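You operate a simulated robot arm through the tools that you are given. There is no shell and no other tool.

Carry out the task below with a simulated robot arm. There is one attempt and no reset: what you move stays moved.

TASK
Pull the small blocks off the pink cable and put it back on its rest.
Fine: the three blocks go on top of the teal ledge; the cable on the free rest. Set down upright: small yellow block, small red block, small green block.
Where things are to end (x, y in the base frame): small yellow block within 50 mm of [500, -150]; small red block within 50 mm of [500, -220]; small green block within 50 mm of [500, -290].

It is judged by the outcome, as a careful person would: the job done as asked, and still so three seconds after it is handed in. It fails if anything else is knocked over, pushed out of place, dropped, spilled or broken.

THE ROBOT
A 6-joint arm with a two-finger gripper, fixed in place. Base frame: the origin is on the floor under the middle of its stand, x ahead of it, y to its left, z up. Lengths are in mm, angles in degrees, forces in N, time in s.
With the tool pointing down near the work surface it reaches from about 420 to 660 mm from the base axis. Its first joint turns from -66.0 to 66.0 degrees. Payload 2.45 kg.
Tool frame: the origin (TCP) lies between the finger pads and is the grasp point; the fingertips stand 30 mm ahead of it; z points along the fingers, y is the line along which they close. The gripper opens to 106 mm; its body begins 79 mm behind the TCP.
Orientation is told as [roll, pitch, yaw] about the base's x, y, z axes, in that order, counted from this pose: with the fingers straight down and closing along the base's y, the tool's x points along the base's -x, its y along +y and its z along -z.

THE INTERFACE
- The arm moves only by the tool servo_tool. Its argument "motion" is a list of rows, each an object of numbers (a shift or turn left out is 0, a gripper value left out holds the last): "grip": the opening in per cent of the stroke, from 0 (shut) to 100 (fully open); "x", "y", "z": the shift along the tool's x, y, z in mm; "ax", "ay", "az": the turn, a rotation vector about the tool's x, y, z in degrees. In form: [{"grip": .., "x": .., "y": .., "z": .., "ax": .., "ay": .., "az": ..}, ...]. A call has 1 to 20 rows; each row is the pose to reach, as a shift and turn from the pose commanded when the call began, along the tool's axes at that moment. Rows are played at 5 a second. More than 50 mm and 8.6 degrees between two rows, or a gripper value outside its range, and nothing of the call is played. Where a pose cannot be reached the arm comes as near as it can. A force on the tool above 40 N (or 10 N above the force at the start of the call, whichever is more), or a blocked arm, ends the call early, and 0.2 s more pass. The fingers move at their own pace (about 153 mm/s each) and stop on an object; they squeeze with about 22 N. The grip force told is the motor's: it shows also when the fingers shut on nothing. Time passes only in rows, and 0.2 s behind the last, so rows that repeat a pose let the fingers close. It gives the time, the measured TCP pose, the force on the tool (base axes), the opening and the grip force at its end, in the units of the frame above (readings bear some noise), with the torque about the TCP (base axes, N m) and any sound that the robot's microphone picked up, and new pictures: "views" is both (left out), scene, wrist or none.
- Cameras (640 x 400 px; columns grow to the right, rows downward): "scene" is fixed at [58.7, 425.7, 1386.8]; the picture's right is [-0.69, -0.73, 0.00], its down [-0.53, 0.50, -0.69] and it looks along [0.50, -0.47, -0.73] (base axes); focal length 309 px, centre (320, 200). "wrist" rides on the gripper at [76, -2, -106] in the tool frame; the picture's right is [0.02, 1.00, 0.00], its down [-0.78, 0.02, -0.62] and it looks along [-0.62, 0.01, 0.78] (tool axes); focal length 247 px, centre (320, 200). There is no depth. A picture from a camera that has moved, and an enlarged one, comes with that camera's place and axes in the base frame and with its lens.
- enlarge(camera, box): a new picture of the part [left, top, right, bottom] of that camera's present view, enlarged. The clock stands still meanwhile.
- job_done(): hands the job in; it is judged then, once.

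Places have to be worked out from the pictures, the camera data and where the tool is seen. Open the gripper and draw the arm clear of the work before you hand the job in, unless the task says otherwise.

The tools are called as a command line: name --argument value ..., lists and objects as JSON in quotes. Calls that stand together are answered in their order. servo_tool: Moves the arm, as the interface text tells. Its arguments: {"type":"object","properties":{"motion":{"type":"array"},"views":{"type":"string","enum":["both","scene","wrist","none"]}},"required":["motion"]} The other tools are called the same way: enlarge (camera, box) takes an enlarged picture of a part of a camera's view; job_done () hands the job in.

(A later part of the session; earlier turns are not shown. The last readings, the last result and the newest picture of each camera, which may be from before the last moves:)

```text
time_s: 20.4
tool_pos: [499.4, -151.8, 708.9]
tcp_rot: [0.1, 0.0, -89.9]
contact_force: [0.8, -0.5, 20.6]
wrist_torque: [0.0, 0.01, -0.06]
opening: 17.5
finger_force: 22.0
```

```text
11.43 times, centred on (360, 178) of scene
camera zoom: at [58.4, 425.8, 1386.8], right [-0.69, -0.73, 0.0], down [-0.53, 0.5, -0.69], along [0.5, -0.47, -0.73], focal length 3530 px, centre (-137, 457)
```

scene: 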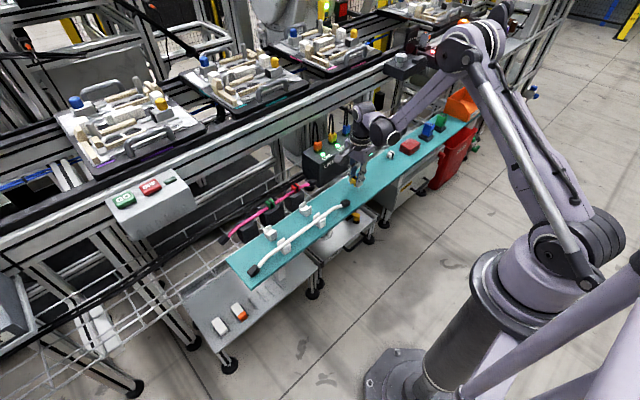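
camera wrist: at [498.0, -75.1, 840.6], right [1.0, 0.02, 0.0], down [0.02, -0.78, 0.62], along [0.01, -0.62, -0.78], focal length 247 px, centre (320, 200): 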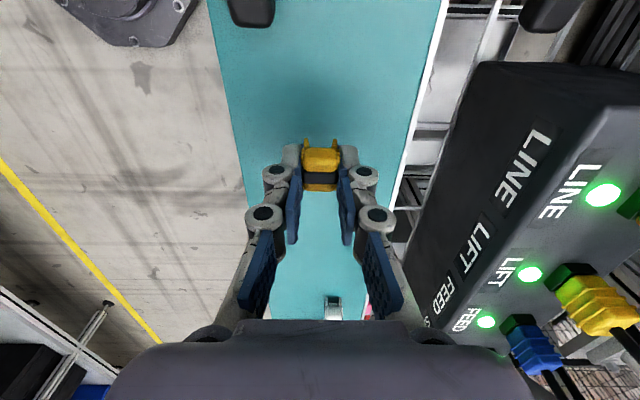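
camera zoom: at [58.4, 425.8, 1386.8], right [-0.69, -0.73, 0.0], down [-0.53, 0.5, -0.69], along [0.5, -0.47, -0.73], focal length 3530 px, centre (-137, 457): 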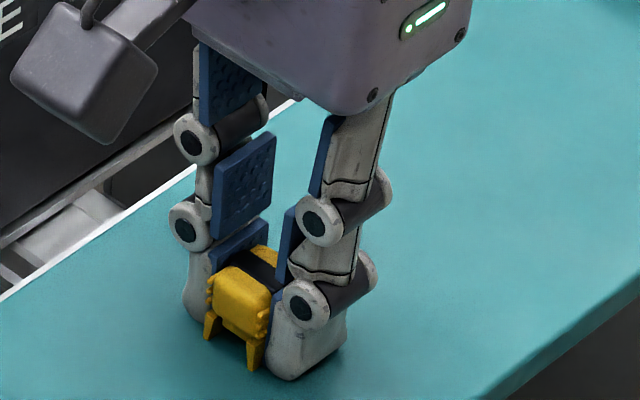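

Contact: 20.6 N upward at TCP z≈709, so the block's feet are on the ledge. I ease up 1 mm to take off the load, then open gently.

servo_tool --motion '[{"z": -0.8}, {"z": -0.8, "grip": 19}, {"z": -0.8, "grip": 22}, {"z": -0.8, "grip": 30}, {"z": -0.8, "grip": 40}, {"z": -0.8, "grip": 40}]'

enlarge --camera "scene" --box '[340, 160, 380, 195]'

enlarge --camera "wrist" --box '[240, 80, 400, 220]'

```text
time_s: 21.8
tool_pos: [500.3, -151.0, 708.5]
tcp_rot: [0.0, 0.0, -90.0]
contact_force: [-0.2, -0.3, 0.1]
wrist_torque: [0.02, -0.03, -0.01]
opening: 42.3
finger_force: 0.1
camera wrist: at [497.4, -75.1, 816.3], right [1.0, 0.02, 0.0], down [0.02, -0.78, 0.62], along [0.01, -0.62, -0.78], focal length 247 px, centre (320, 200)
```

scene: 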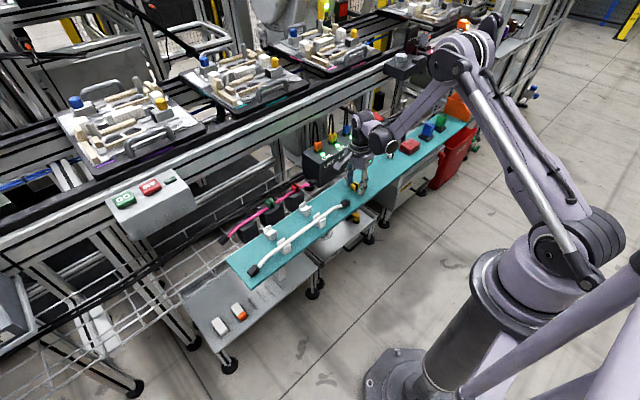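
wrist: 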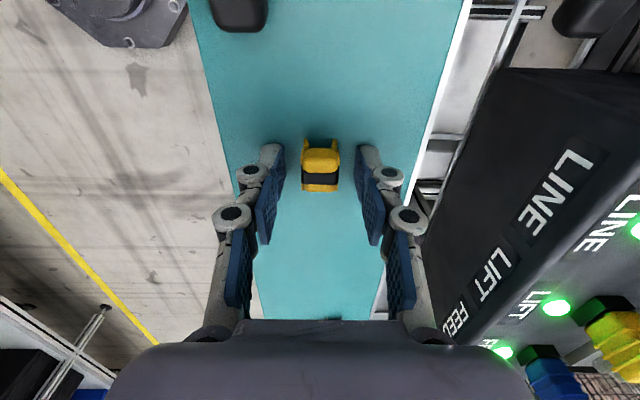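

```text
11.43 times, centred on (360, 178) of scene
camera zoom: at [58.7, 425.7, 1386.8], right [-0.69, -0.73, 0.0], down [-0.53, 0.5, -0.69], along [0.5, -0.47, -0.73], focal length 3530 px, centre (-137, 457)
```

zoom: 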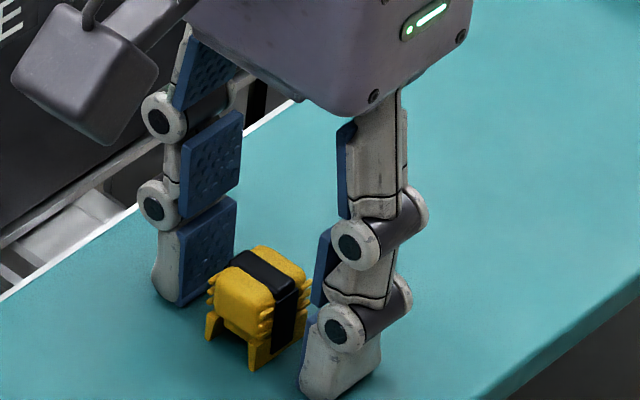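

```text
2.86 times, centred on (320, 150) of wrist
camera zoom: at [497.4, -75.1, 816.3], right [1.0, 0.02, 0.0], down [0.02, -0.78, 0.62], along [0.01, -0.62, -0.78], focal length 706 px, centre (320, 343)
```

zoom: 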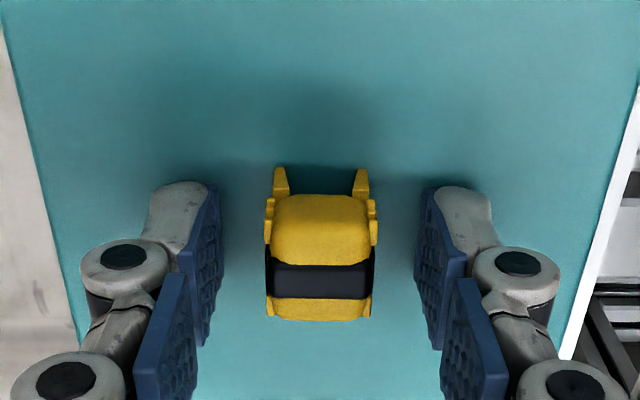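

Yellow stands upright at about (500,-150). I lift straight up and move to above the red block near (620,-5).

servo_tool --motion '[{"z": -15}, {"z": -40}, {"z": -75}, {"z": -105}, {"x": 30, "y": 24, "z": -105}, {"x": 60, "y": 48, "z": -105}, {"x": 90, "y": 72, "z": -105}, {"x": 120, "y": 97, "z": -105}, {"x": 146, "y": 120, "z": -105, "grip": 58}, {"x": 146, "y": 120, "z": -80}, {"x": 146, "y": 120, "z": -57}, {"x": 146, "y": 120, "z": -57}]'

enlarge --camera "wrist" --box '[220, 60, 420, 220]'

enlarge --camera "scene" --box '[270, 140, 380, 220]'

```text
time_s: 24.4
tool_pos: [619.7, -4.2, 766.0]
tcp_rot: [0.0, 0.0, -90.0]
contact_force: [-0.2, -0.1, -0.3]
wrist_torque: [-0.01, 0.01, -0.01]
opening: 61.0
finger_force: 0.1
camera wrist: at [617.7, 70.9, 873.5], right [1.0, 0.02, 0.0], down [0.02, -0.78, 0.62], along [0.01, -0.62, -0.78], focal length 247 px, centre (320, 200)
```

scene: 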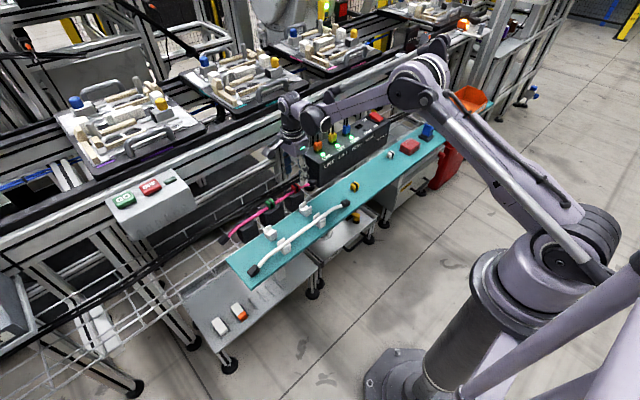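
wrist: 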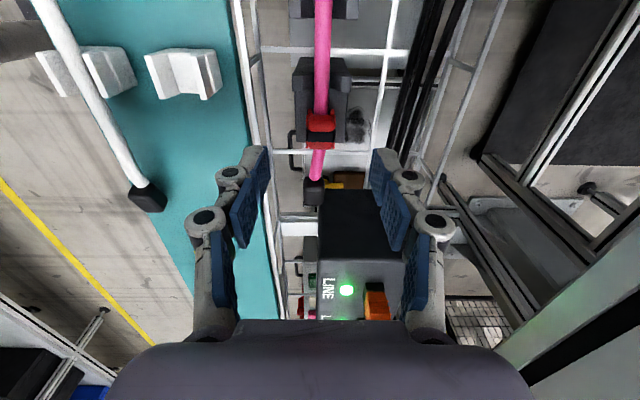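

```text
2.50 times, centred on (320, 140) of wrist
camera zoom: at [617.7, 70.9, 873.5], right [1.0, 0.02, 0.0], down [0.02, -0.78, 0.62], along [0.01, -0.62, -0.78], focal length 617 px, centre (320, 350)
```

zoom: 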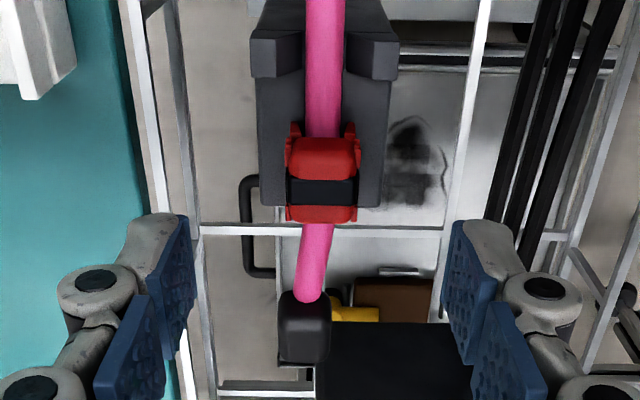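

```text
5.00 times, centred on (325, 180) of scene
camera zoom: at [58.7, 425.7, 1386.8], right [-0.69, -0.73, 0.0], down [-0.53, 0.5, -0.69], along [0.5, -0.47, -0.73], focal length 1544 px, centre (295, 300)
```

zoom: 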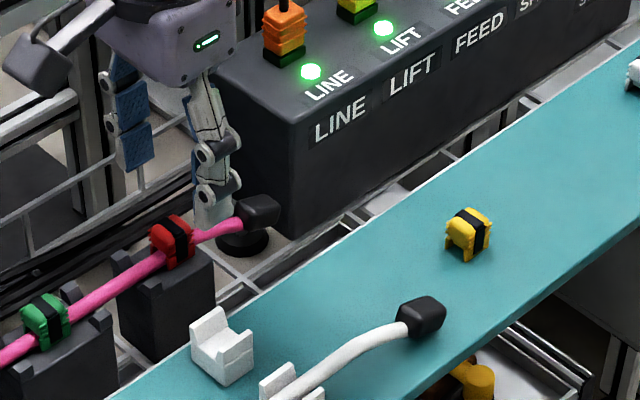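

Red is centred under the gripper (about (620.3,-4)). I descend to the same height used for yellow.

servo_tool --motion '[{"y": 0.5, "z": 15}, {"y": 0.5, "z": 30}, {"y": 0.5, "z": 42}, {"y": 0.5, "z": 49}, {"y": 0.5, "z": 49}]' --views "none"

enlarge --camera "wrist" --box '[230, 80, 410, 220]'

enlarge --camera "scene" --box '[270, 150, 350, 210]'

```text
time_s: 25.6
tool_pos: [620.1, -5.7, 717.5]
tcp_rot: [0.0, 0.1, -90.0]
contact_force: [0.5, 1.3, 0.1]
wrist_torque: [-0.01, 0.02, -0.02]
opening: 61.4
finger_force: 0.1
```

```text
2.86 times, centred on (320, 150) of wrist
camera zoom: at [618.1, 70.9, 824.2], right [1.0, 0.02, 0.0], down [0.02, -0.78, 0.62], along [0.01, -0.62, -0.78], focal length 706 px, centre (320, 343)
```

zoom: 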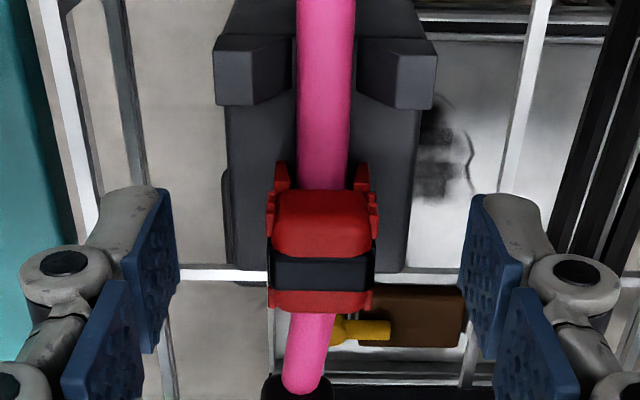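

```text
6.67 times, centred on (310, 180) of scene
camera zoom: at [58.7, 425.7, 1386.8], right [-0.69, -0.73, 0.0], down [-0.53, 0.5, -0.69], along [0.5, -0.47, -0.73], focal length 2059 px, centre (387, 333)
```

zoom: 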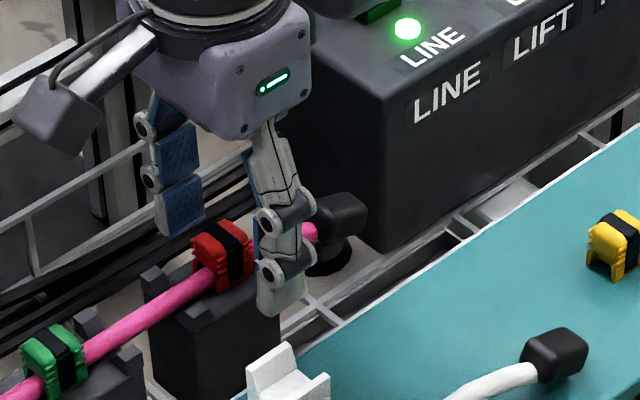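

Aligned with the pads. I close on the red block and lift slowly.

servo_tool --motion '[{"y": 0.3, "z": 0.5}, {"y": 0.3, "z": 0.5, "grip": 30}, {"y": 0.3, "z": 0.5, "grip": 15}, {"y": 0.3, "z": 0.5, "grip": 0}, {"y": 0.3, "z": 0.5, "grip": 0}, {"y": 0.3, "z": 0.5, "grip": 0}, {"y": 0.3, "z": -0.5}, {"y": 0.3, "z": -1.5}, {"y": 0.3, "z": -2.5}, {"y": 0.3, "z": -3.5}, {"y": 0.3, "z": -4.5}, {"y": 0.3, "z": -5.5}]' --views "none"

enlarge --camera "wrist" --box '[230, 80, 410, 220]'

enlarge --camera "scene" --box '[270, 150, 350, 210]'

```text
time_s: 28.2
tool_pos: [620.0, -4.6, 723.3]
tcp_rot: [-0.1, -0.1, -90.0]
contact_force: [-0.5, 0.1, -0.7]
wrist_torque: [-0.02, 0.03, 0.02]
opening: 17.6
finger_force: 21.9
```

```text
2.86 times, centred on (320, 150) of wrist
camera zoom: at [618.5, 70.7, 830.3], right [1.0, 0.02, 0.0], down [0.02, -0.78, 0.62], along [0.01, -0.62, -0.78], focal length 706 px, centre (320, 343)
```

zoom: 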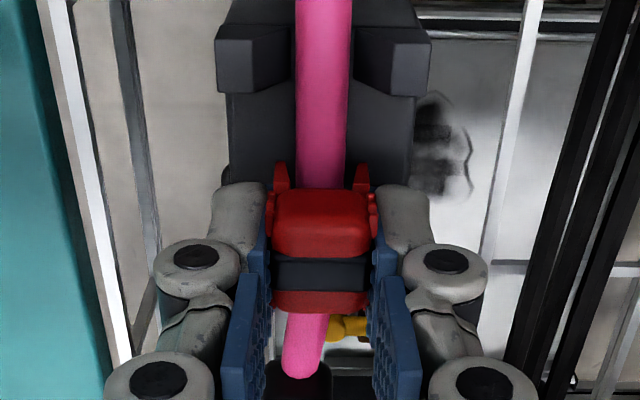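

```text
6.67 times, centred on (310, 180) of scene
camera zoom: at [58.7, 425.7, 1386.8], right [-0.69, -0.73, 0.0], down [-0.53, 0.5, -0.69], along [0.5, -0.47, -0.73], focal length 2059 px, centre (387, 333)
```

zoom: 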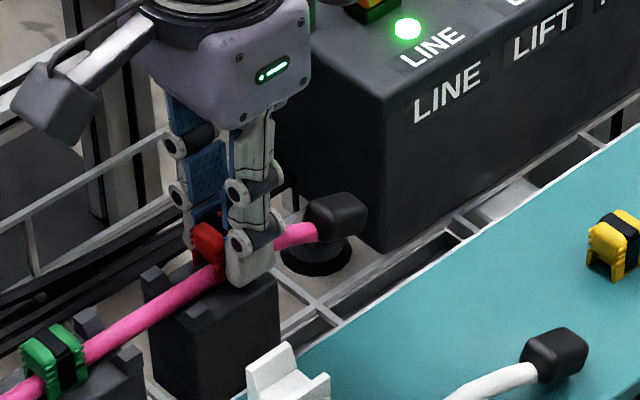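

Red comes off cleanly and the cable end has not moved. I lift and carry it to above (500,-220), then lower to just above the ledge.

servo_tool --motion '[{"z": -20}, {"z": -50}, {"z": -77}, {"x": -30, "y": -20, "z": -77}, {"x": -65, "y": -38, "z": -77}, {"x": -102, "y": -58, "z": -77}, {"x": -140, "y": -78, "z": -77}, {"x": -178, "y": -99, "z": -77}, {"x": -215, "y": -120, "z": -77}, {"x": -215, "y": -120, "z": -50}, {"x": -215, "y": -120, "z": -20}, {"x": -215, "y": -120, "z": 0}, {"x": -215, "y": -120, "z": 8}, {"x": -215, "y": -120, "z": 8}]'

enlarge --camera "scene" --box '[340, 140, 400, 190]'

enlarge --camera "wrist" --box '[230, 60, 410, 220]'

```text
time_s: 31.2
tool_pos: [499.9, -219.7, 715.5]
tcp_rot: [0.0, 0.0, -90.0]
contact_force: [-0.5, 0.2, -0.1]
wrist_torque: [0.04, -0.01, 0.03]
opening: 17.9
finger_force: 21.8
camera wrist: at [498.2, -143.8, 822.0], right [1.0, 0.02, 0.0], down [0.02, -0.78, 0.62], along [0.01, -0.62, -0.78], focal length 247 px, centre (320, 200)
```

scene: 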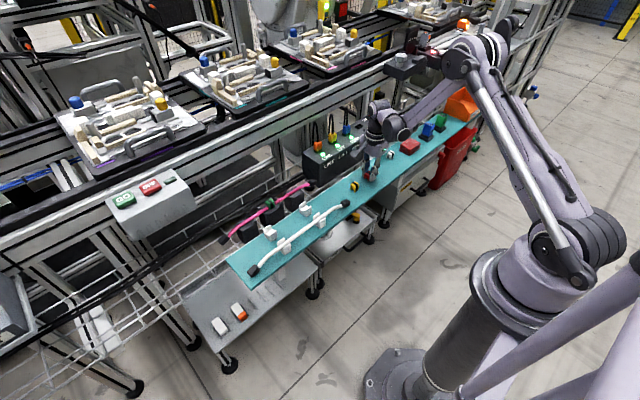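
wrist: 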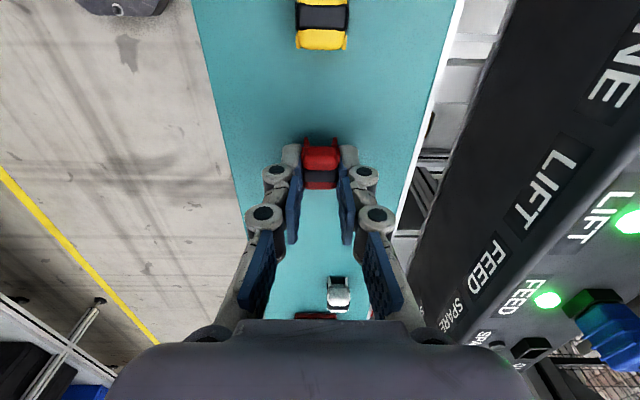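

```text
8.00 times, centred on (370, 165) of scene
camera zoom: at [58.7, 425.7, 1386.8], right [-0.69, -0.73, 0.0], down [-0.53, 0.5, -0.69], along [0.5, -0.47, -0.73], focal length 2471 px, centre (-80, 480)
```

zoom: 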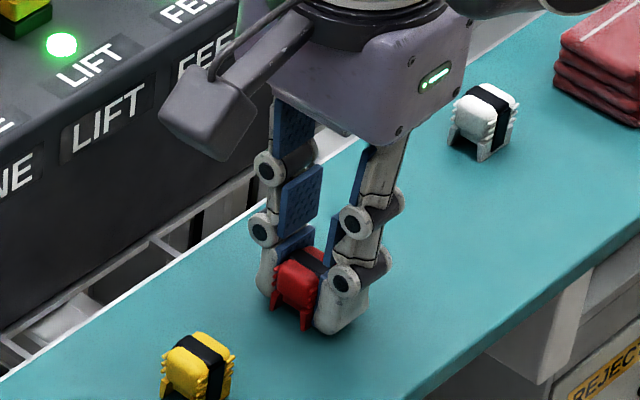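

```text
2.50 times, centred on (320, 140) of wrist
camera zoom: at [498.2, -143.8, 822.0], right [1.0, 0.02, 0.0], down [0.02, -0.78, 0.62], along [0.01, -0.62, -0.78], focal length 617 px, centre (320, 350)
```

zoom: 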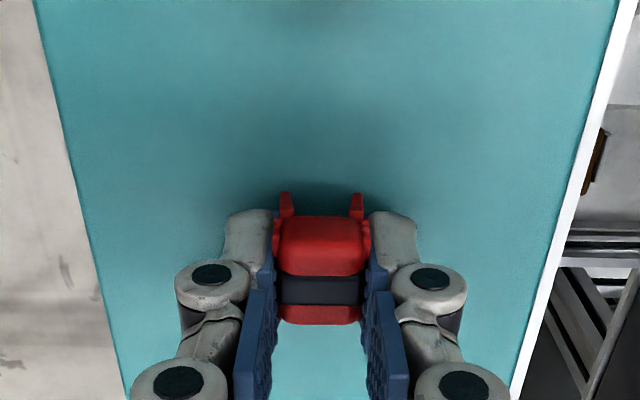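

The red block is about 5 mm above the ledge. I lower 3.5 mm, then in 1 mm steps until contact.

servo_tool --motion '[{"z": 1.5}, {"z": 3}, {"z": 4}, {"z": 4}]' --views "none"

```text
time_s: 32.2
tool_pos: [501.2, -219.5, 711.0]
tcp_rot: [0.1, -0.1, -90.1]
contact_force: [-0.7, 0.1, -0.3]
wrist_torque: [0.02, 0.0, -0.02]
opening: 17.5
finger_force: 22.3
```

No contact yet at TCP z≈711. I go down 1 mm more.

servo_tool --motion '[{"z": 0.5}, {"z": 1}, {"z": 1}]' --views "none"

```text
time_s: 33.0
tool_pos: [499.7, -218.6, 710.7]
tcp_rot: [0.1, 0.1, -89.9]
contact_force: [-0.4, 0.0, 12.7]
wrist_torque: [0.08, -0.02, 0.0]
opening: 17.7
finger_force: 22.0
```

The 12.7 N contact shows the red block's feet are on the ledge. I ease off 0.4 mm and open gently.

servo_tool --motion '[{"z": -0.4}, {"z": -0.4, "grip": 19}, {"z": -0.4, "grip": 22}, {"z": -0.4, "grip": 30}, {"z": -0.4, "grip": 40}, {"z": -0.4, "grip": 40}]' --views "none"

enlarge --camera "scene" --box '[340, 140, 400, 190]'

enlarge --camera "wrist" --box '[230, 60, 410, 220]'

```text
time_s: 34.4
tool_pos: [500.1, -220.5, 709.9]
tcp_rot: [-0.1, 0.1, -89.9]
contact_force: [-0.9, -0.2, -0.9]
wrist_torque: [0.01, 0.0, 0.03]
opening: 42.3
finger_force: 0.0
```

```text
8.00 times, centred on (370, 165) of scene
camera zoom: at [58.7, 425.7, 1386.8], right [-0.69, -0.73, 0.0], down [-0.53, 0.5, -0.69], along [0.5, -0.47, -0.73], focal length 2471 px, centre (-80, 480)
```

zoom: 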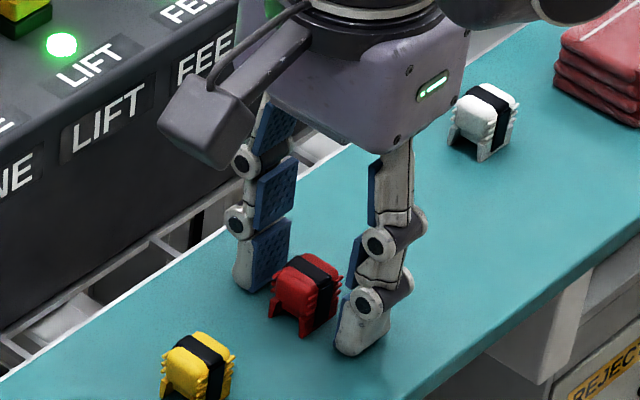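

```text
2.50 times, centred on (320, 140) of wrist
camera zoom: at [498.5, -144.0, 817.7], right [1.0, 0.02, 0.0], down [0.02, -0.78, 0.62], along [0.01, -0.62, -0.78], focal length 617 px, centre (320, 350)
```

zoom: 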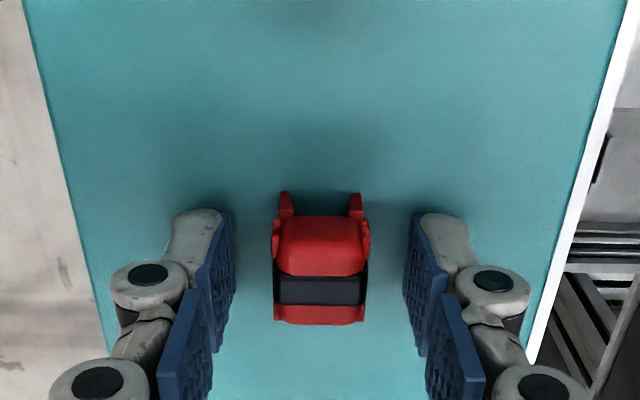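

Red is upright at about (500,-220). I retreat upward and go to the green block near (620,96).

servo_tool --motion '[{"z": -15}, {"z": -40}, {"z": -75}, {"z": -105}, {"x": 35, "y": 8, "z": -105}, {"x": 75, "y": 20, "z": -105}, {"x": 115, "y": 34, "z": -105}, {"x": 155, "y": 50, "z": -105}, {"x": 195, "y": 66, "z": -105}, {"x": 235, "y": 84, "z": -105}, {"x": 275, "y": 102, "z": -105}, {"x": 316, "y": 120, "z": -105, "grip": 58}, {"x": 316, "y": 120, "z": -80}, {"x": 316, "y": 120, "z": -55}, {"x": 316, "y": 120, "z": -55}]'

enlarge --camera "wrist" --box '[220, 60, 420, 220]'

enlarge --camera "scene" --box '[200, 140, 400, 270]'

```text
time_s: 37.6
tool_pos: [619.6, 96.0, 764.8]
tcp_rot: [0.1, 0.0, -90.0]
contact_force: [0.4, 0.8, 0.5]
wrist_torque: [0.03, -0.05, -0.03]
opening: 61.2
finger_force: 0.0
camera wrist: at [617.6, 171.9, 871.5], right [1.0, 0.02, 0.0], down [0.02, -0.78, 0.62], along [0.01, -0.62, -0.78], focal length 247 px, centre (320, 200)
```

scene: 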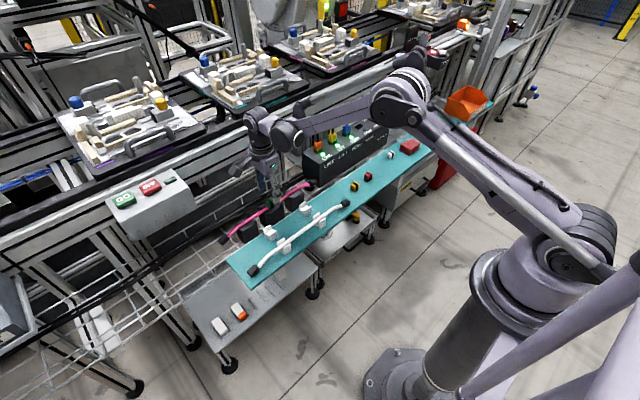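
wrist: 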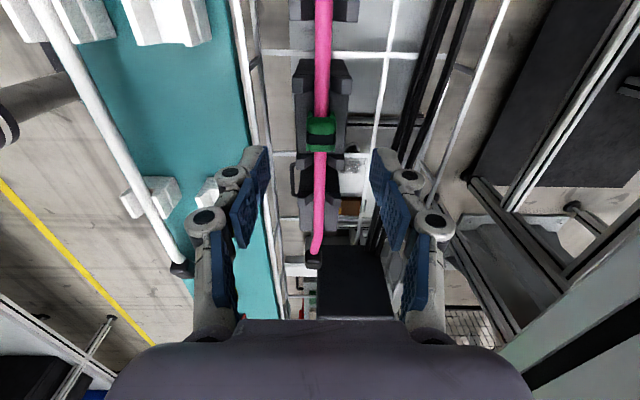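

```text
2.50 times, centred on (320, 140) of wrist
camera zoom: at [617.6, 171.9, 871.5], right [1.0, 0.02, 0.0], down [0.02, -0.78, 0.62], along [0.01, -0.62, -0.78], focal length 617 px, centre (320, 350)
```

zoom: 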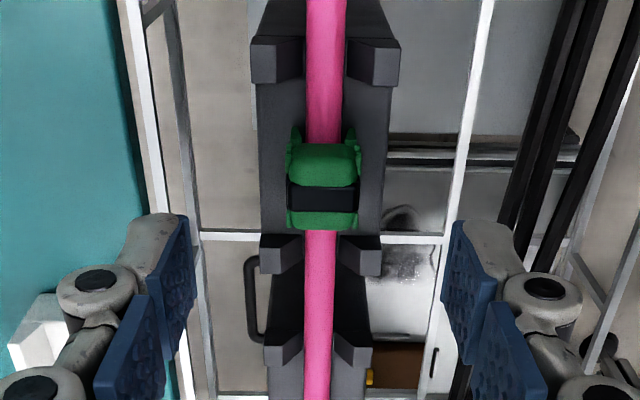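

```text
3.08 times, centred on (300, 205) of scene
camera zoom: at [58.7, 425.7, 1386.8], right [-0.69, -0.73, 0.0], down [-0.53, 0.5, -0.69], along [0.5, -0.47, -0.73], focal length 950 px, centre (382, 185)
```

zoom: 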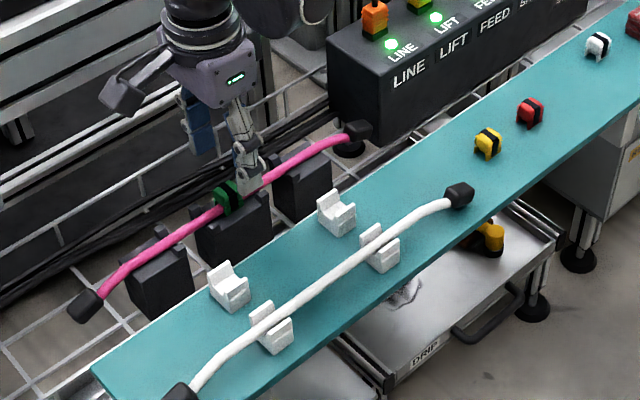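

Green's centre is at y≈96, about 1 mm to +x of the tool. I descend to grip height with that correction.

servo_tool --motion '[{"y": 1.1, "z": 15}, {"y": 1.1, "z": 30}, {"y": 1.1, "z": 42}, {"y": 1.1, "z": 48}, {"y": 1.1, "z": 48}]' --views "none"

enlarge --camera "wrist" --box '[230, 80, 410, 220]'

enlarge --camera "scene" --box '[230, 160, 310, 230]'

```text
time_s: 38.8
tool_pos: [621.0, 95.7, 716.6]
tcp_rot: [-0.1, 0.0, -90.1]
contact_force: [0.1, 0.4, 0.0]
wrist_torque: [-0.01, 0.0, 0.0]
opening: 61.6
finger_force: 0.1
```

```text
2.86 times, centred on (320, 150) of wrist
camera zoom: at [619.9, 171.8, 823.9], right [1.0, 0.02, 0.0], down [0.02, -0.78, 0.62], along [0.01, -0.62, -0.78], focal length 706 px, centre (320, 343)
```

zoom: 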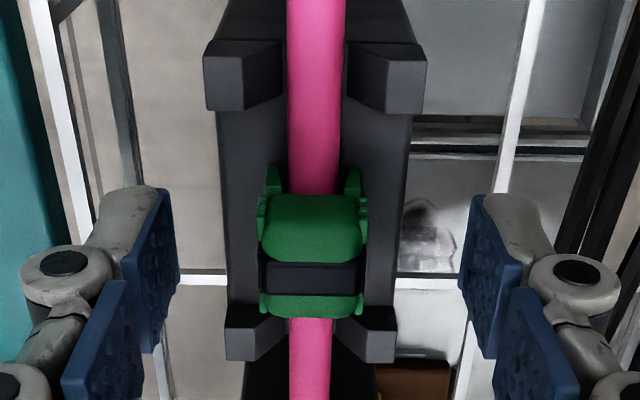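

```text
5.71 times, centred on (270, 195) of scene
camera zoom: at [58.7, 425.7, 1386.8], right [-0.69, -0.73, 0.0], down [-0.53, 0.5, -0.69], along [0.5, -0.47, -0.73], focal length 1765 px, centre (606, 229)
```

zoom: 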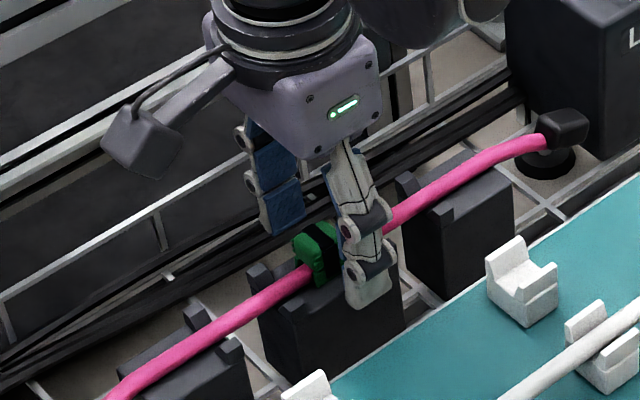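

The block appears about 1.3 mm to -x of the pad midline, and the holder prongs at y≈78 are a little close. I correct x by -1.3 mm, shift 2 mm towards +y for clearance, then close and lift gently.

servo_tool --motion '[{"x": 1, "y": -0.7, "z": 0}, {"x": 2, "y": -1.3, "z": 0}, {"x": 2, "y": -1.3, "grip": 30}, {"x": 2, "y": -1.3, "grip": 15}, {"x": 2, "y": -1.3, "grip": 0}, {"x": 2, "y": -1.3, "grip": 0}, {"x": 2, "y": -1.3, "grip": 0}]' --views "none"

enlarge --camera "wrist" --box '[230, 80, 410, 220]'

enlarge --camera "scene" --box '[230, 160, 310, 230]'

```text
time_s: 40.4
tool_pos: [619.8, 98.6, 716.8]
tcp_rot: [-0.1, 0.0, -90.0]
contact_force: [-0.6, 0.3, -0.9]
wrist_torque: [0.03, 0.0, 0.01]
opening: 17.5
finger_force: 22.1
```

```text
2.86 times, centred on (320, 150) of wrist
camera zoom: at [618.3, 174.0, 824.1], right [1.0, 0.02, 0.0], down [0.02, -0.78, 0.62], along [0.01, -0.62, -0.78], focal length 706 px, centre (320, 343)
```

zoom: 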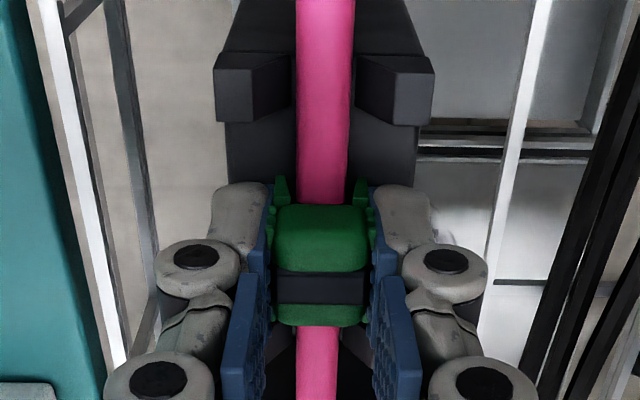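

```text
5.71 times, centred on (270, 195) of scene
camera zoom: at [58.7, 425.7, 1386.8], right [-0.69, -0.73, 0.0], down [-0.53, 0.5, -0.69], along [0.5, -0.47, -0.73], focal length 1765 px, centre (606, 229)
```

zoom: 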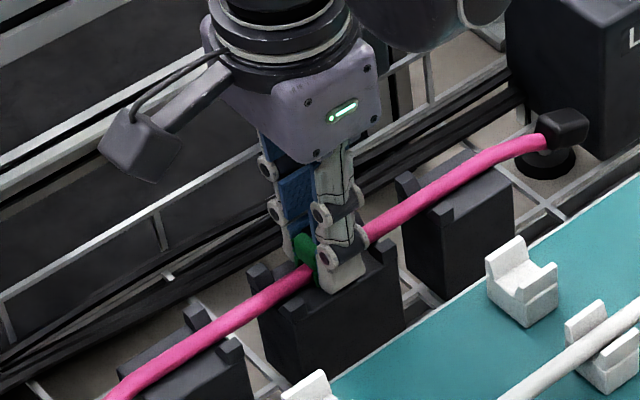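

Green is held at 17.5 mm opening. I lift slowly and check the cable.

servo_tool --motion '[{"z": -1}, {"z": -2}, {"z": -3}, {"z": -4}, {"z": -6}, {"z": -9}, {"z": -14}, {"z": -22}, {"z": -35}, {"z": -50}]' --views "none"

enlarge --camera "scene" --box '[200, 150, 360, 260]'

```text
time_s: 42.6
tool_pos: [620.5, 99.1, 768.3]
tcp_rot: [0.1, 0.1, -90.1]
contact_force: [-0.3, 0.3, -0.4]
wrist_torque: [-0.01, 0.04, 0.01]
opening: 17.9
finger_force: 21.8
```

```text
3.64 times, centred on (280, 205) of scene
camera zoom: at [58.7, 425.7, 1386.8], right [-0.69, -0.73, 0.0], down [-0.53, 0.5, -0.69], along [0.5, -0.47, -0.73], focal length 1123 px, centre (466, 182)
```

zoom: 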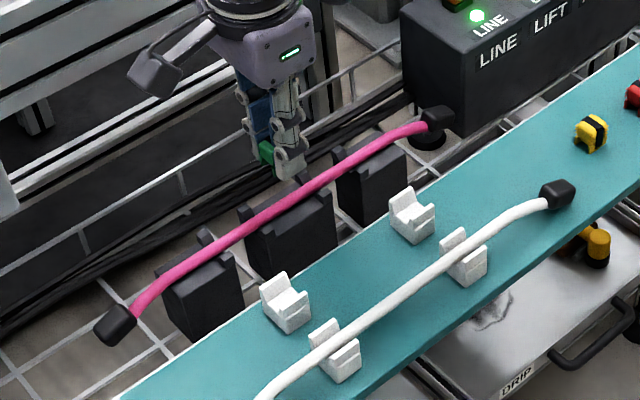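

The cable is free of blocks and undisturbed. I carry the green block to above (500,-290) and lower it to just above the ledge.

servo_tool --motion '[{"z": -16}, {"z": -32}, {"x": -30, "y": -15, "z": -32}, {"x": -68, "y": -30, "z": -32}, {"x": -108, "y": -45, "z": -32}, {"x": -148, "y": -58, "z": -32}, {"x": -188, "y": -70, "z": -32}, {"x": -228, "y": -82, "z": -32}, {"x": -268, "y": -93, "z": -32}, {"x": -308, "y": -103, "z": -32}, {"x": -348, "y": -112, "z": -32}, {"x": -386, "y": -120, "z": -32}, {"x": -386, "y": -120, "z": -5}, {"x": -386, "y": -120, "z": 22}, {"x": -386, "y": -120, "z": 42}, {"x": -386, "y": -120, "z": 51}, {"x": -386, "y": -120, "z": 51}]'

enlarge --camera "scene" --box '[340, 130, 420, 190]'

enlarge --camera "wrist" --box '[230, 60, 410, 220]'

```text
time_s: 46.2
tool_pos: [499.0, -287.7, 715.1]
tcp_rot: [0.0, 0.0, -90.0]
contact_force: [-0.5, 0.8, 0.0]
wrist_torque: [-0.01, 0.0, 0.01]
opening: 17.7
finger_force: 22.2
camera wrist: at [497.6, -212.1, 823.0], right [1.0, 0.02, 0.0], down [0.02, -0.78, 0.62], along [0.01, -0.62, -0.78], focal length 247 px, centre (320, 200)
```

scene: 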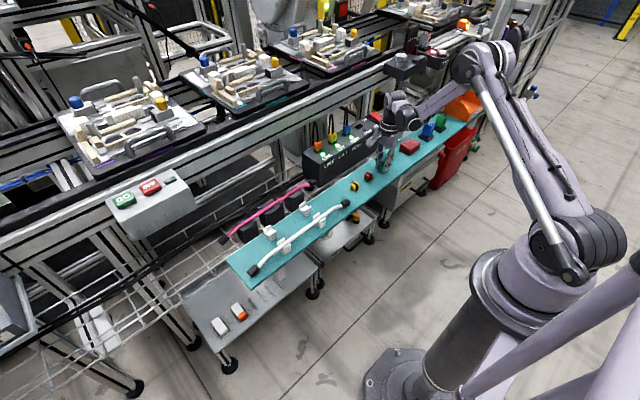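
wrist: 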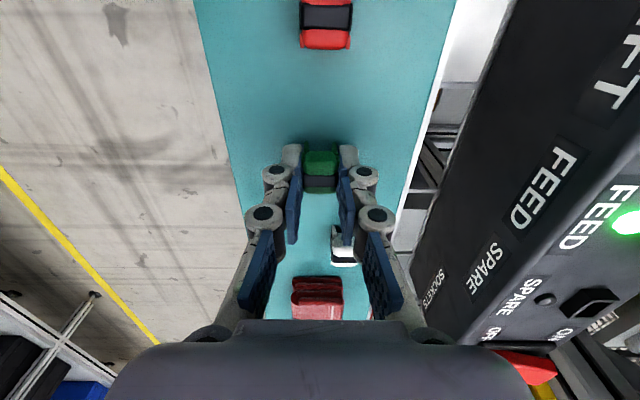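

```text
6.67 times, centred on (380, 160) of scene
camera zoom: at [58.7, 425.7, 1386.8], right [-0.69, -0.73, 0.0], down [-0.53, 0.5, -0.69], along [0.5, -0.47, -0.73], focal length 2059 px, centre (-80, 467)
```

zoom: 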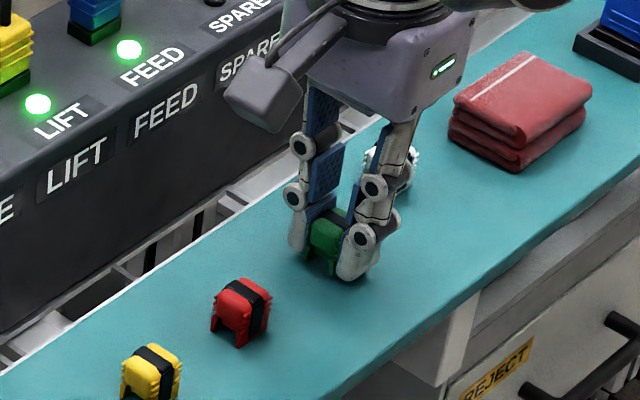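

```text
2.50 times, centred on (320, 140) of wrist
camera zoom: at [497.6, -212.1, 823.0], right [1.0, 0.02, 0.0], down [0.02, -0.78, 0.62], along [0.01, -0.62, -0.78], focal length 617 px, centre (320, 350)
```

zoom: 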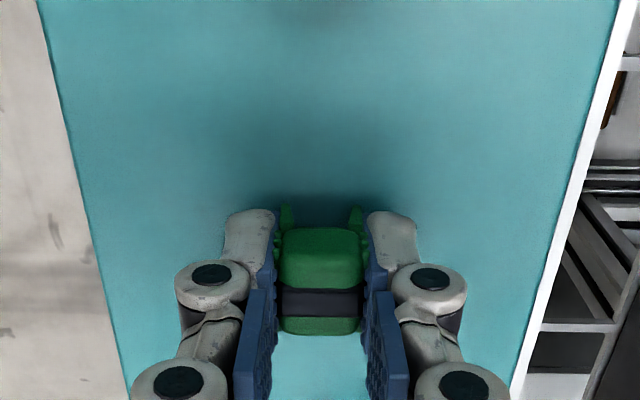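

Green is about 5 mm above the ledge at (500,-290), and red and yellow still stand. I lower 4 mm.

servo_tool --motion '[{"z": 1.5}, {"z": 3}, {"z": 4}, {"z": 4}]' --views "none"

```text
time_s: 47.2
tool_pos: [500.1, -286.6, 712.5]
tcp_rot: [0.1, 0.0, -89.9]
contact_force: [0.9, -0.1, 0.4]
wrist_torque: [0.05, 0.01, 0.01]
opening: 17.6
finger_force: 22.0
```

No contact yet. I go down 1 mm more.

servo_tool --motion '[{"z": 0.5}, {"z": 1}, {"z": 1}]' --views "none"

```text
time_s: 48.0
tool_pos: [499.1, -287.1, 710.8]
tcp_rot: [0.1, 0.0, -90.0]
contact_force: [-0.6, -0.9, 0.0]
wrist_torque: [0.0, -0.01, 0.0]
opening: 17.6
finger_force: 22.1
```

Still 0 N, so down another 1 mm.

servo_tool --motion '[{"z": 0.5}, {"z": 1}, {"z": 1}]' --views "none"

```text
time_s: 48.8
tool_pos: [499.9, -287.7, 710.5]
tcp_rot: [0.0, 0.0, -90.0]
contact_force: [1.0, -0.8, 8.5]
wrist_torque: [-0.01, -0.02, 0.02]
opening: 17.8
finger_force: 22.5
```

Contact at 8.5 N. I ease off slightly and release the green block.

servo_tool --motion '[{"z": -0.3}, {"z": -0.3, "grip": 19}, {"z": -0.3, "grip": 22}, {"z": -0.3, "grip": 30}, {"z": -0.3, "grip": 40}, {"z": -0.3, "grip": 40}]' --views "none"

enlarge --camera "scene" --box '[340, 130, 420, 190]'

```text
time_s: 50.2
tool_pos: [500.1, -287.0, 710.5]
tcp_rot: [0.0, 0.0, -89.9]
contact_force: [0.5, -0.4, 0.5]
wrist_torque: [0.01, 0.04, 0.0]
opening: 42.3
finger_force: 0.1
```

```text
6.67 times, centred on (380, 160) of scene
camera zoom: at [58.7, 425.7, 1386.8], right [-0.69, -0.73, 0.0], down [-0.53, 0.5, -0.69], along [0.5, -0.47, -0.73], focal length 2059 px, centre (-80, 467)
```

zoom: 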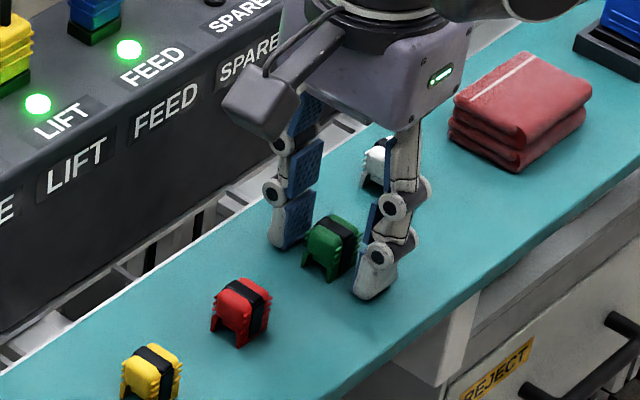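

All three blocks stand upright on the ledge. Now I retreat up and hover over the free rest to measure its two cradles before fetching the cable.

servo_tool --motion '[{"z": -15}, {"z": -45}, {"z": -90}, {"x": 38, "y": 3, "z": -90}, {"x": 78, "y": 6, "z": -90}, {"x": 118, "y": 10, "z": -90}, {"x": 158, "y": 14, "z": -90}, {"x": 198, "y": 18, "z": -90}, {"x": 238, "y": 22, "z": -90}, {"x": 278, "y": 26, "z": -90}, {"x": 318, "y": 30, "z": -90}, {"x": 352, "y": 33, "z": -90}, {"x": 383, "y": 35, "z": -90}, {"x": 383, "y": 35, "z": -90}]'

enlarge --camera "wrist" --box '[180, 0, 480, 190]'

enlarge --camera "scene" --box '[220, 180, 380, 280]'

enlarge --camera "scene" --box '[340, 130, 420, 190]'

```text
time_s: 53.2
tool_pos: [535.4, 97.3, 801.0]
tcp_rot: [0.1, 0.0, -90.1]
contact_force: [0.1, 0.9, -0.4]
wrist_torque: [0.02, 0.01, 0.0]
opening: 42.7
finger_force: 0.0
camera wrist: at [534.4, 172.0, 908.4], right [1.0, 0.02, 0.0], down [0.02, -0.78, 0.62], along [0.01, -0.62, -0.78], focal length 247 px, centre (320, 200)
```

scene: 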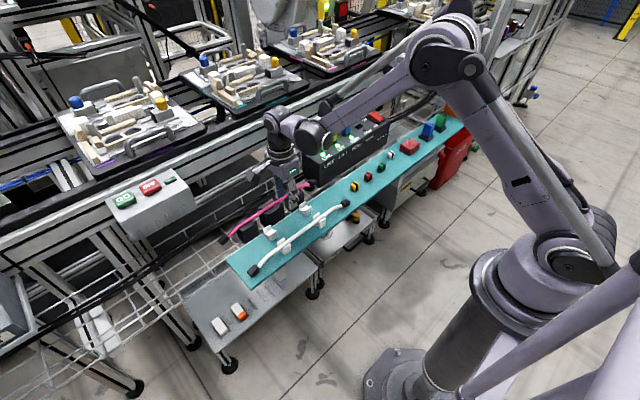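
wrist: 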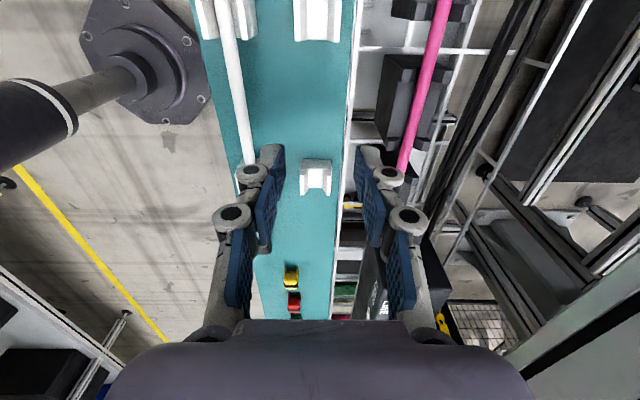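

```text
2.11 times, centred on (330, 95) of wrist
camera zoom: at [534.4, 172.0, 908.4], right [1.0, 0.02, 0.0], down [0.02, -0.78, 0.62], along [0.01, -0.62, -0.78], focal length 520 px, centre (299, 421)
```

zoom: 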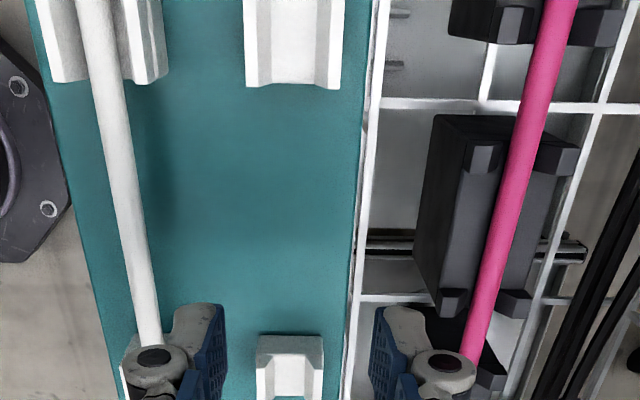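

```text
4.00 times, centred on (300, 230) of scene
camera zoom: at [58.7, 425.7, 1386.8], right [-0.69, -0.73, 0.0], down [-0.53, 0.5, -0.69], along [0.5, -0.47, -0.73], focal length 1236 px, centre (400, 80)
```

zoom: 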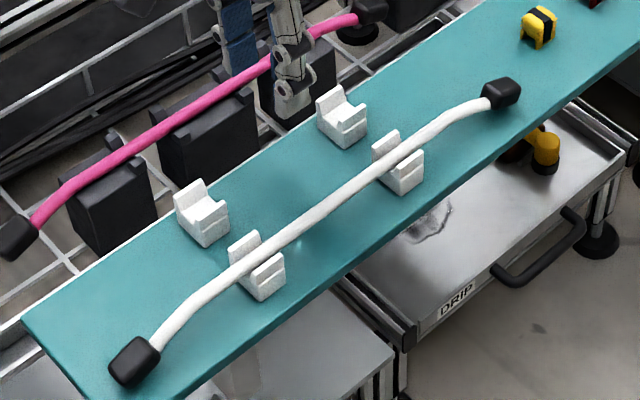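

```text
6.67 times, centred on (380, 160) of scene
camera zoom: at [58.7, 425.7, 1386.8], right [-0.69, -0.73, 0.0], down [-0.53, 0.5, -0.69], along [0.5, -0.47, -0.73], focal length 2059 px, centre (-80, 467)
```

zoom: 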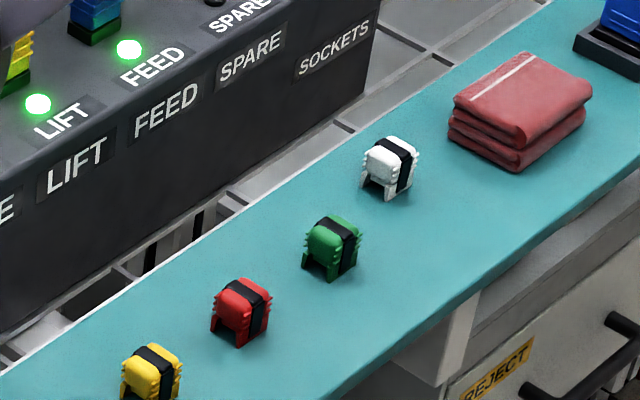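

enlarge --camera "wrist" --box '[285, 145, 345, 205]'

enlarge --camera "wrist" --box '[190, 0, 350, 60]'

enlarge --camera "scene" --box '[255, 195, 325, 260]'

```text
6.67 times, centred on (315, 175) of wrist
camera zoom: at [534.4, 172.0, 908.4], right [1.0, 0.02, 0.0], down [0.02, -0.78, 0.62], along [0.01, -0.62, -0.78], focal length 1646 px, centre (353, 367)
```

zoom: 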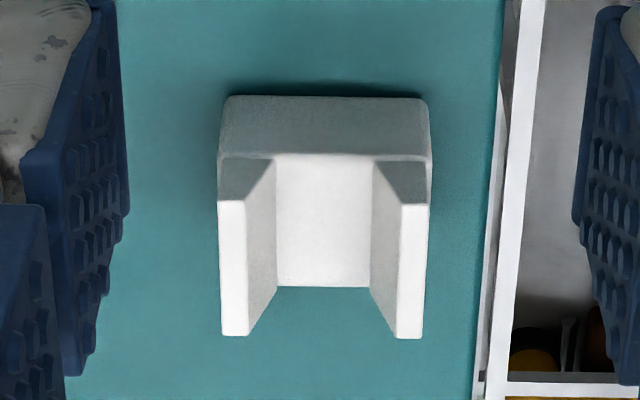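

```text
4.00 times, centred on (270, 30) of wrist
camera zoom: at [534.4, 172.0, 908.4], right [1.0, 0.02, 0.0], down [0.02, -0.78, 0.62], along [0.01, -0.62, -0.78], focal length 988 px, centre (520, 880)
```

zoom: 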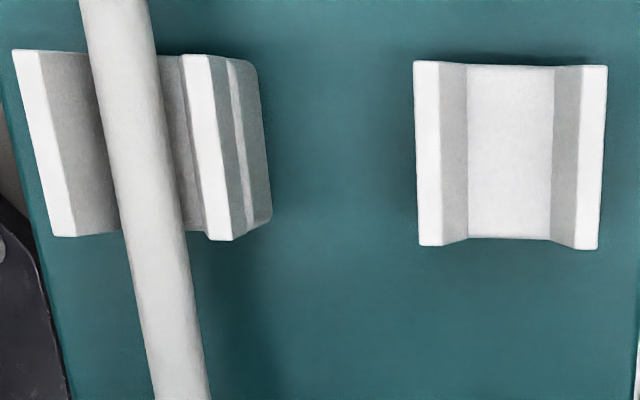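

```text
6.15 times, centred on (290, 228) of scene
camera zoom: at [58.7, 425.7, 1386.8], right [-0.69, -0.73, 0.0], down [-0.53, 0.5, -0.69], along [0.5, -0.47, -0.73], focal length 1901 px, centre (505, 31)
```

zoom: 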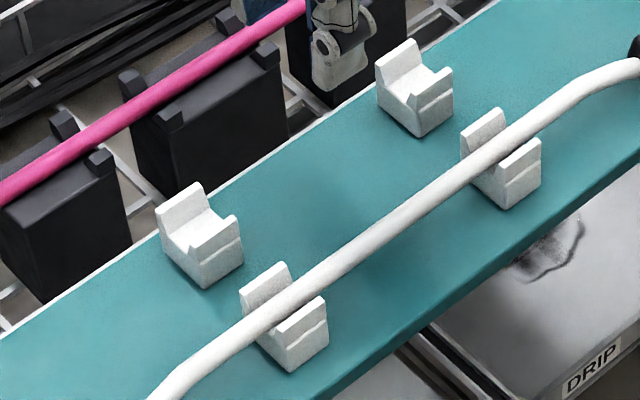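

The cradles are U-shaped with flat floors about 15 mm wide, groove axis at x≈532.5, y≈27 and y≈164, floor near z≈692. Their midpoint, y≈96, matches the cable's middle. I go back over the cable's middle with a 30 mm opening to grip it there.

servo_tool --motion '[{"y": 20}, {"y": 45}, {"y": 70}, {"x": -1, "y": 85, "grip": 30}, {"x": -1, "y": 85, "z": 20}, {"x": -1, "y": 85, "z": 40}, {"x": -1, "y": 85, "z": 60}, {"x": -1, "y": 85, "z": 60}]'

enlarge --camera "wrist" --box '[230, 80, 410, 220]'

enlarge --camera "scene" --box '[200, 150, 340, 260]'

```text
time_s: 55.0
tool_pos: [619.6, 95.7, 740.8]
tcp_rot: [0.0, 0.0, -90.0]
contact_force: [-0.8, -0.6, -0.4]
wrist_torque: [0.0, -0.01, 0.0]
opening: 31.8
finger_force: 0.0
camera wrist: at [619.0, 170.9, 847.8], right [1.0, 0.02, 0.0], down [0.02, -0.78, 0.62], along [0.01, -0.62, -0.78], focal length 247 px, centre (320, 200)
```

scene: 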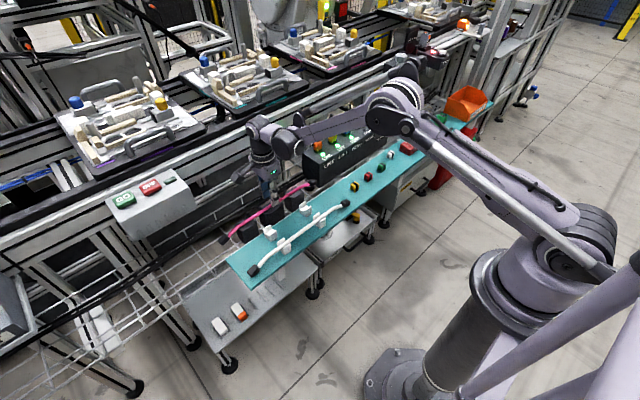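
wrist: 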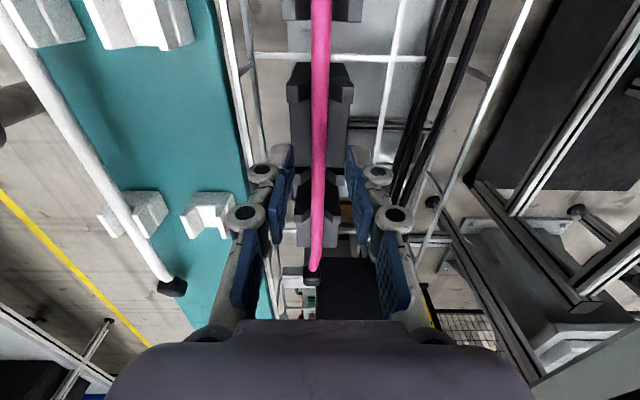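

```text
2.86 times, centred on (320, 150) of wrist
camera zoom: at [619.0, 170.9, 847.8], right [1.0, 0.02, 0.0], down [0.02, -0.78, 0.62], along [0.01, -0.62, -0.78], focal length 706 px, centre (320, 343)
```

zoom: 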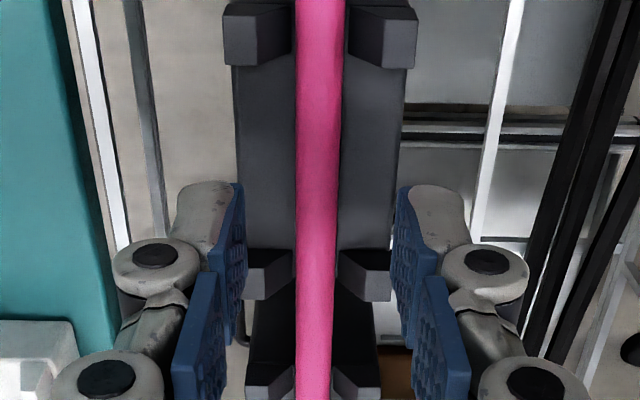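

```text
3.64 times, centred on (270, 205) of scene
camera zoom: at [58.7, 425.7, 1386.8], right [-0.69, -0.73, 0.0], down [-0.53, 0.5, -0.69], along [0.5, -0.47, -0.73], focal length 1123 px, centre (502, 182)
```

zoom: 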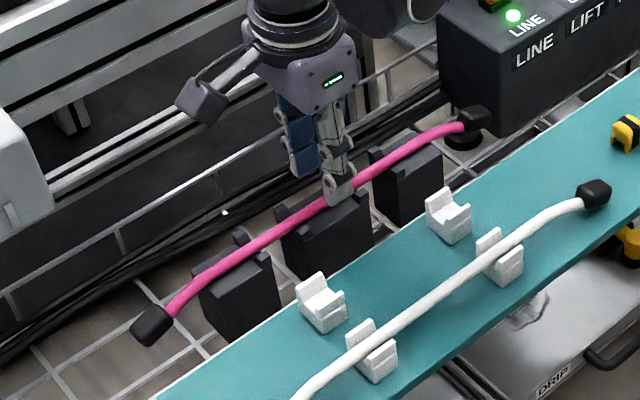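

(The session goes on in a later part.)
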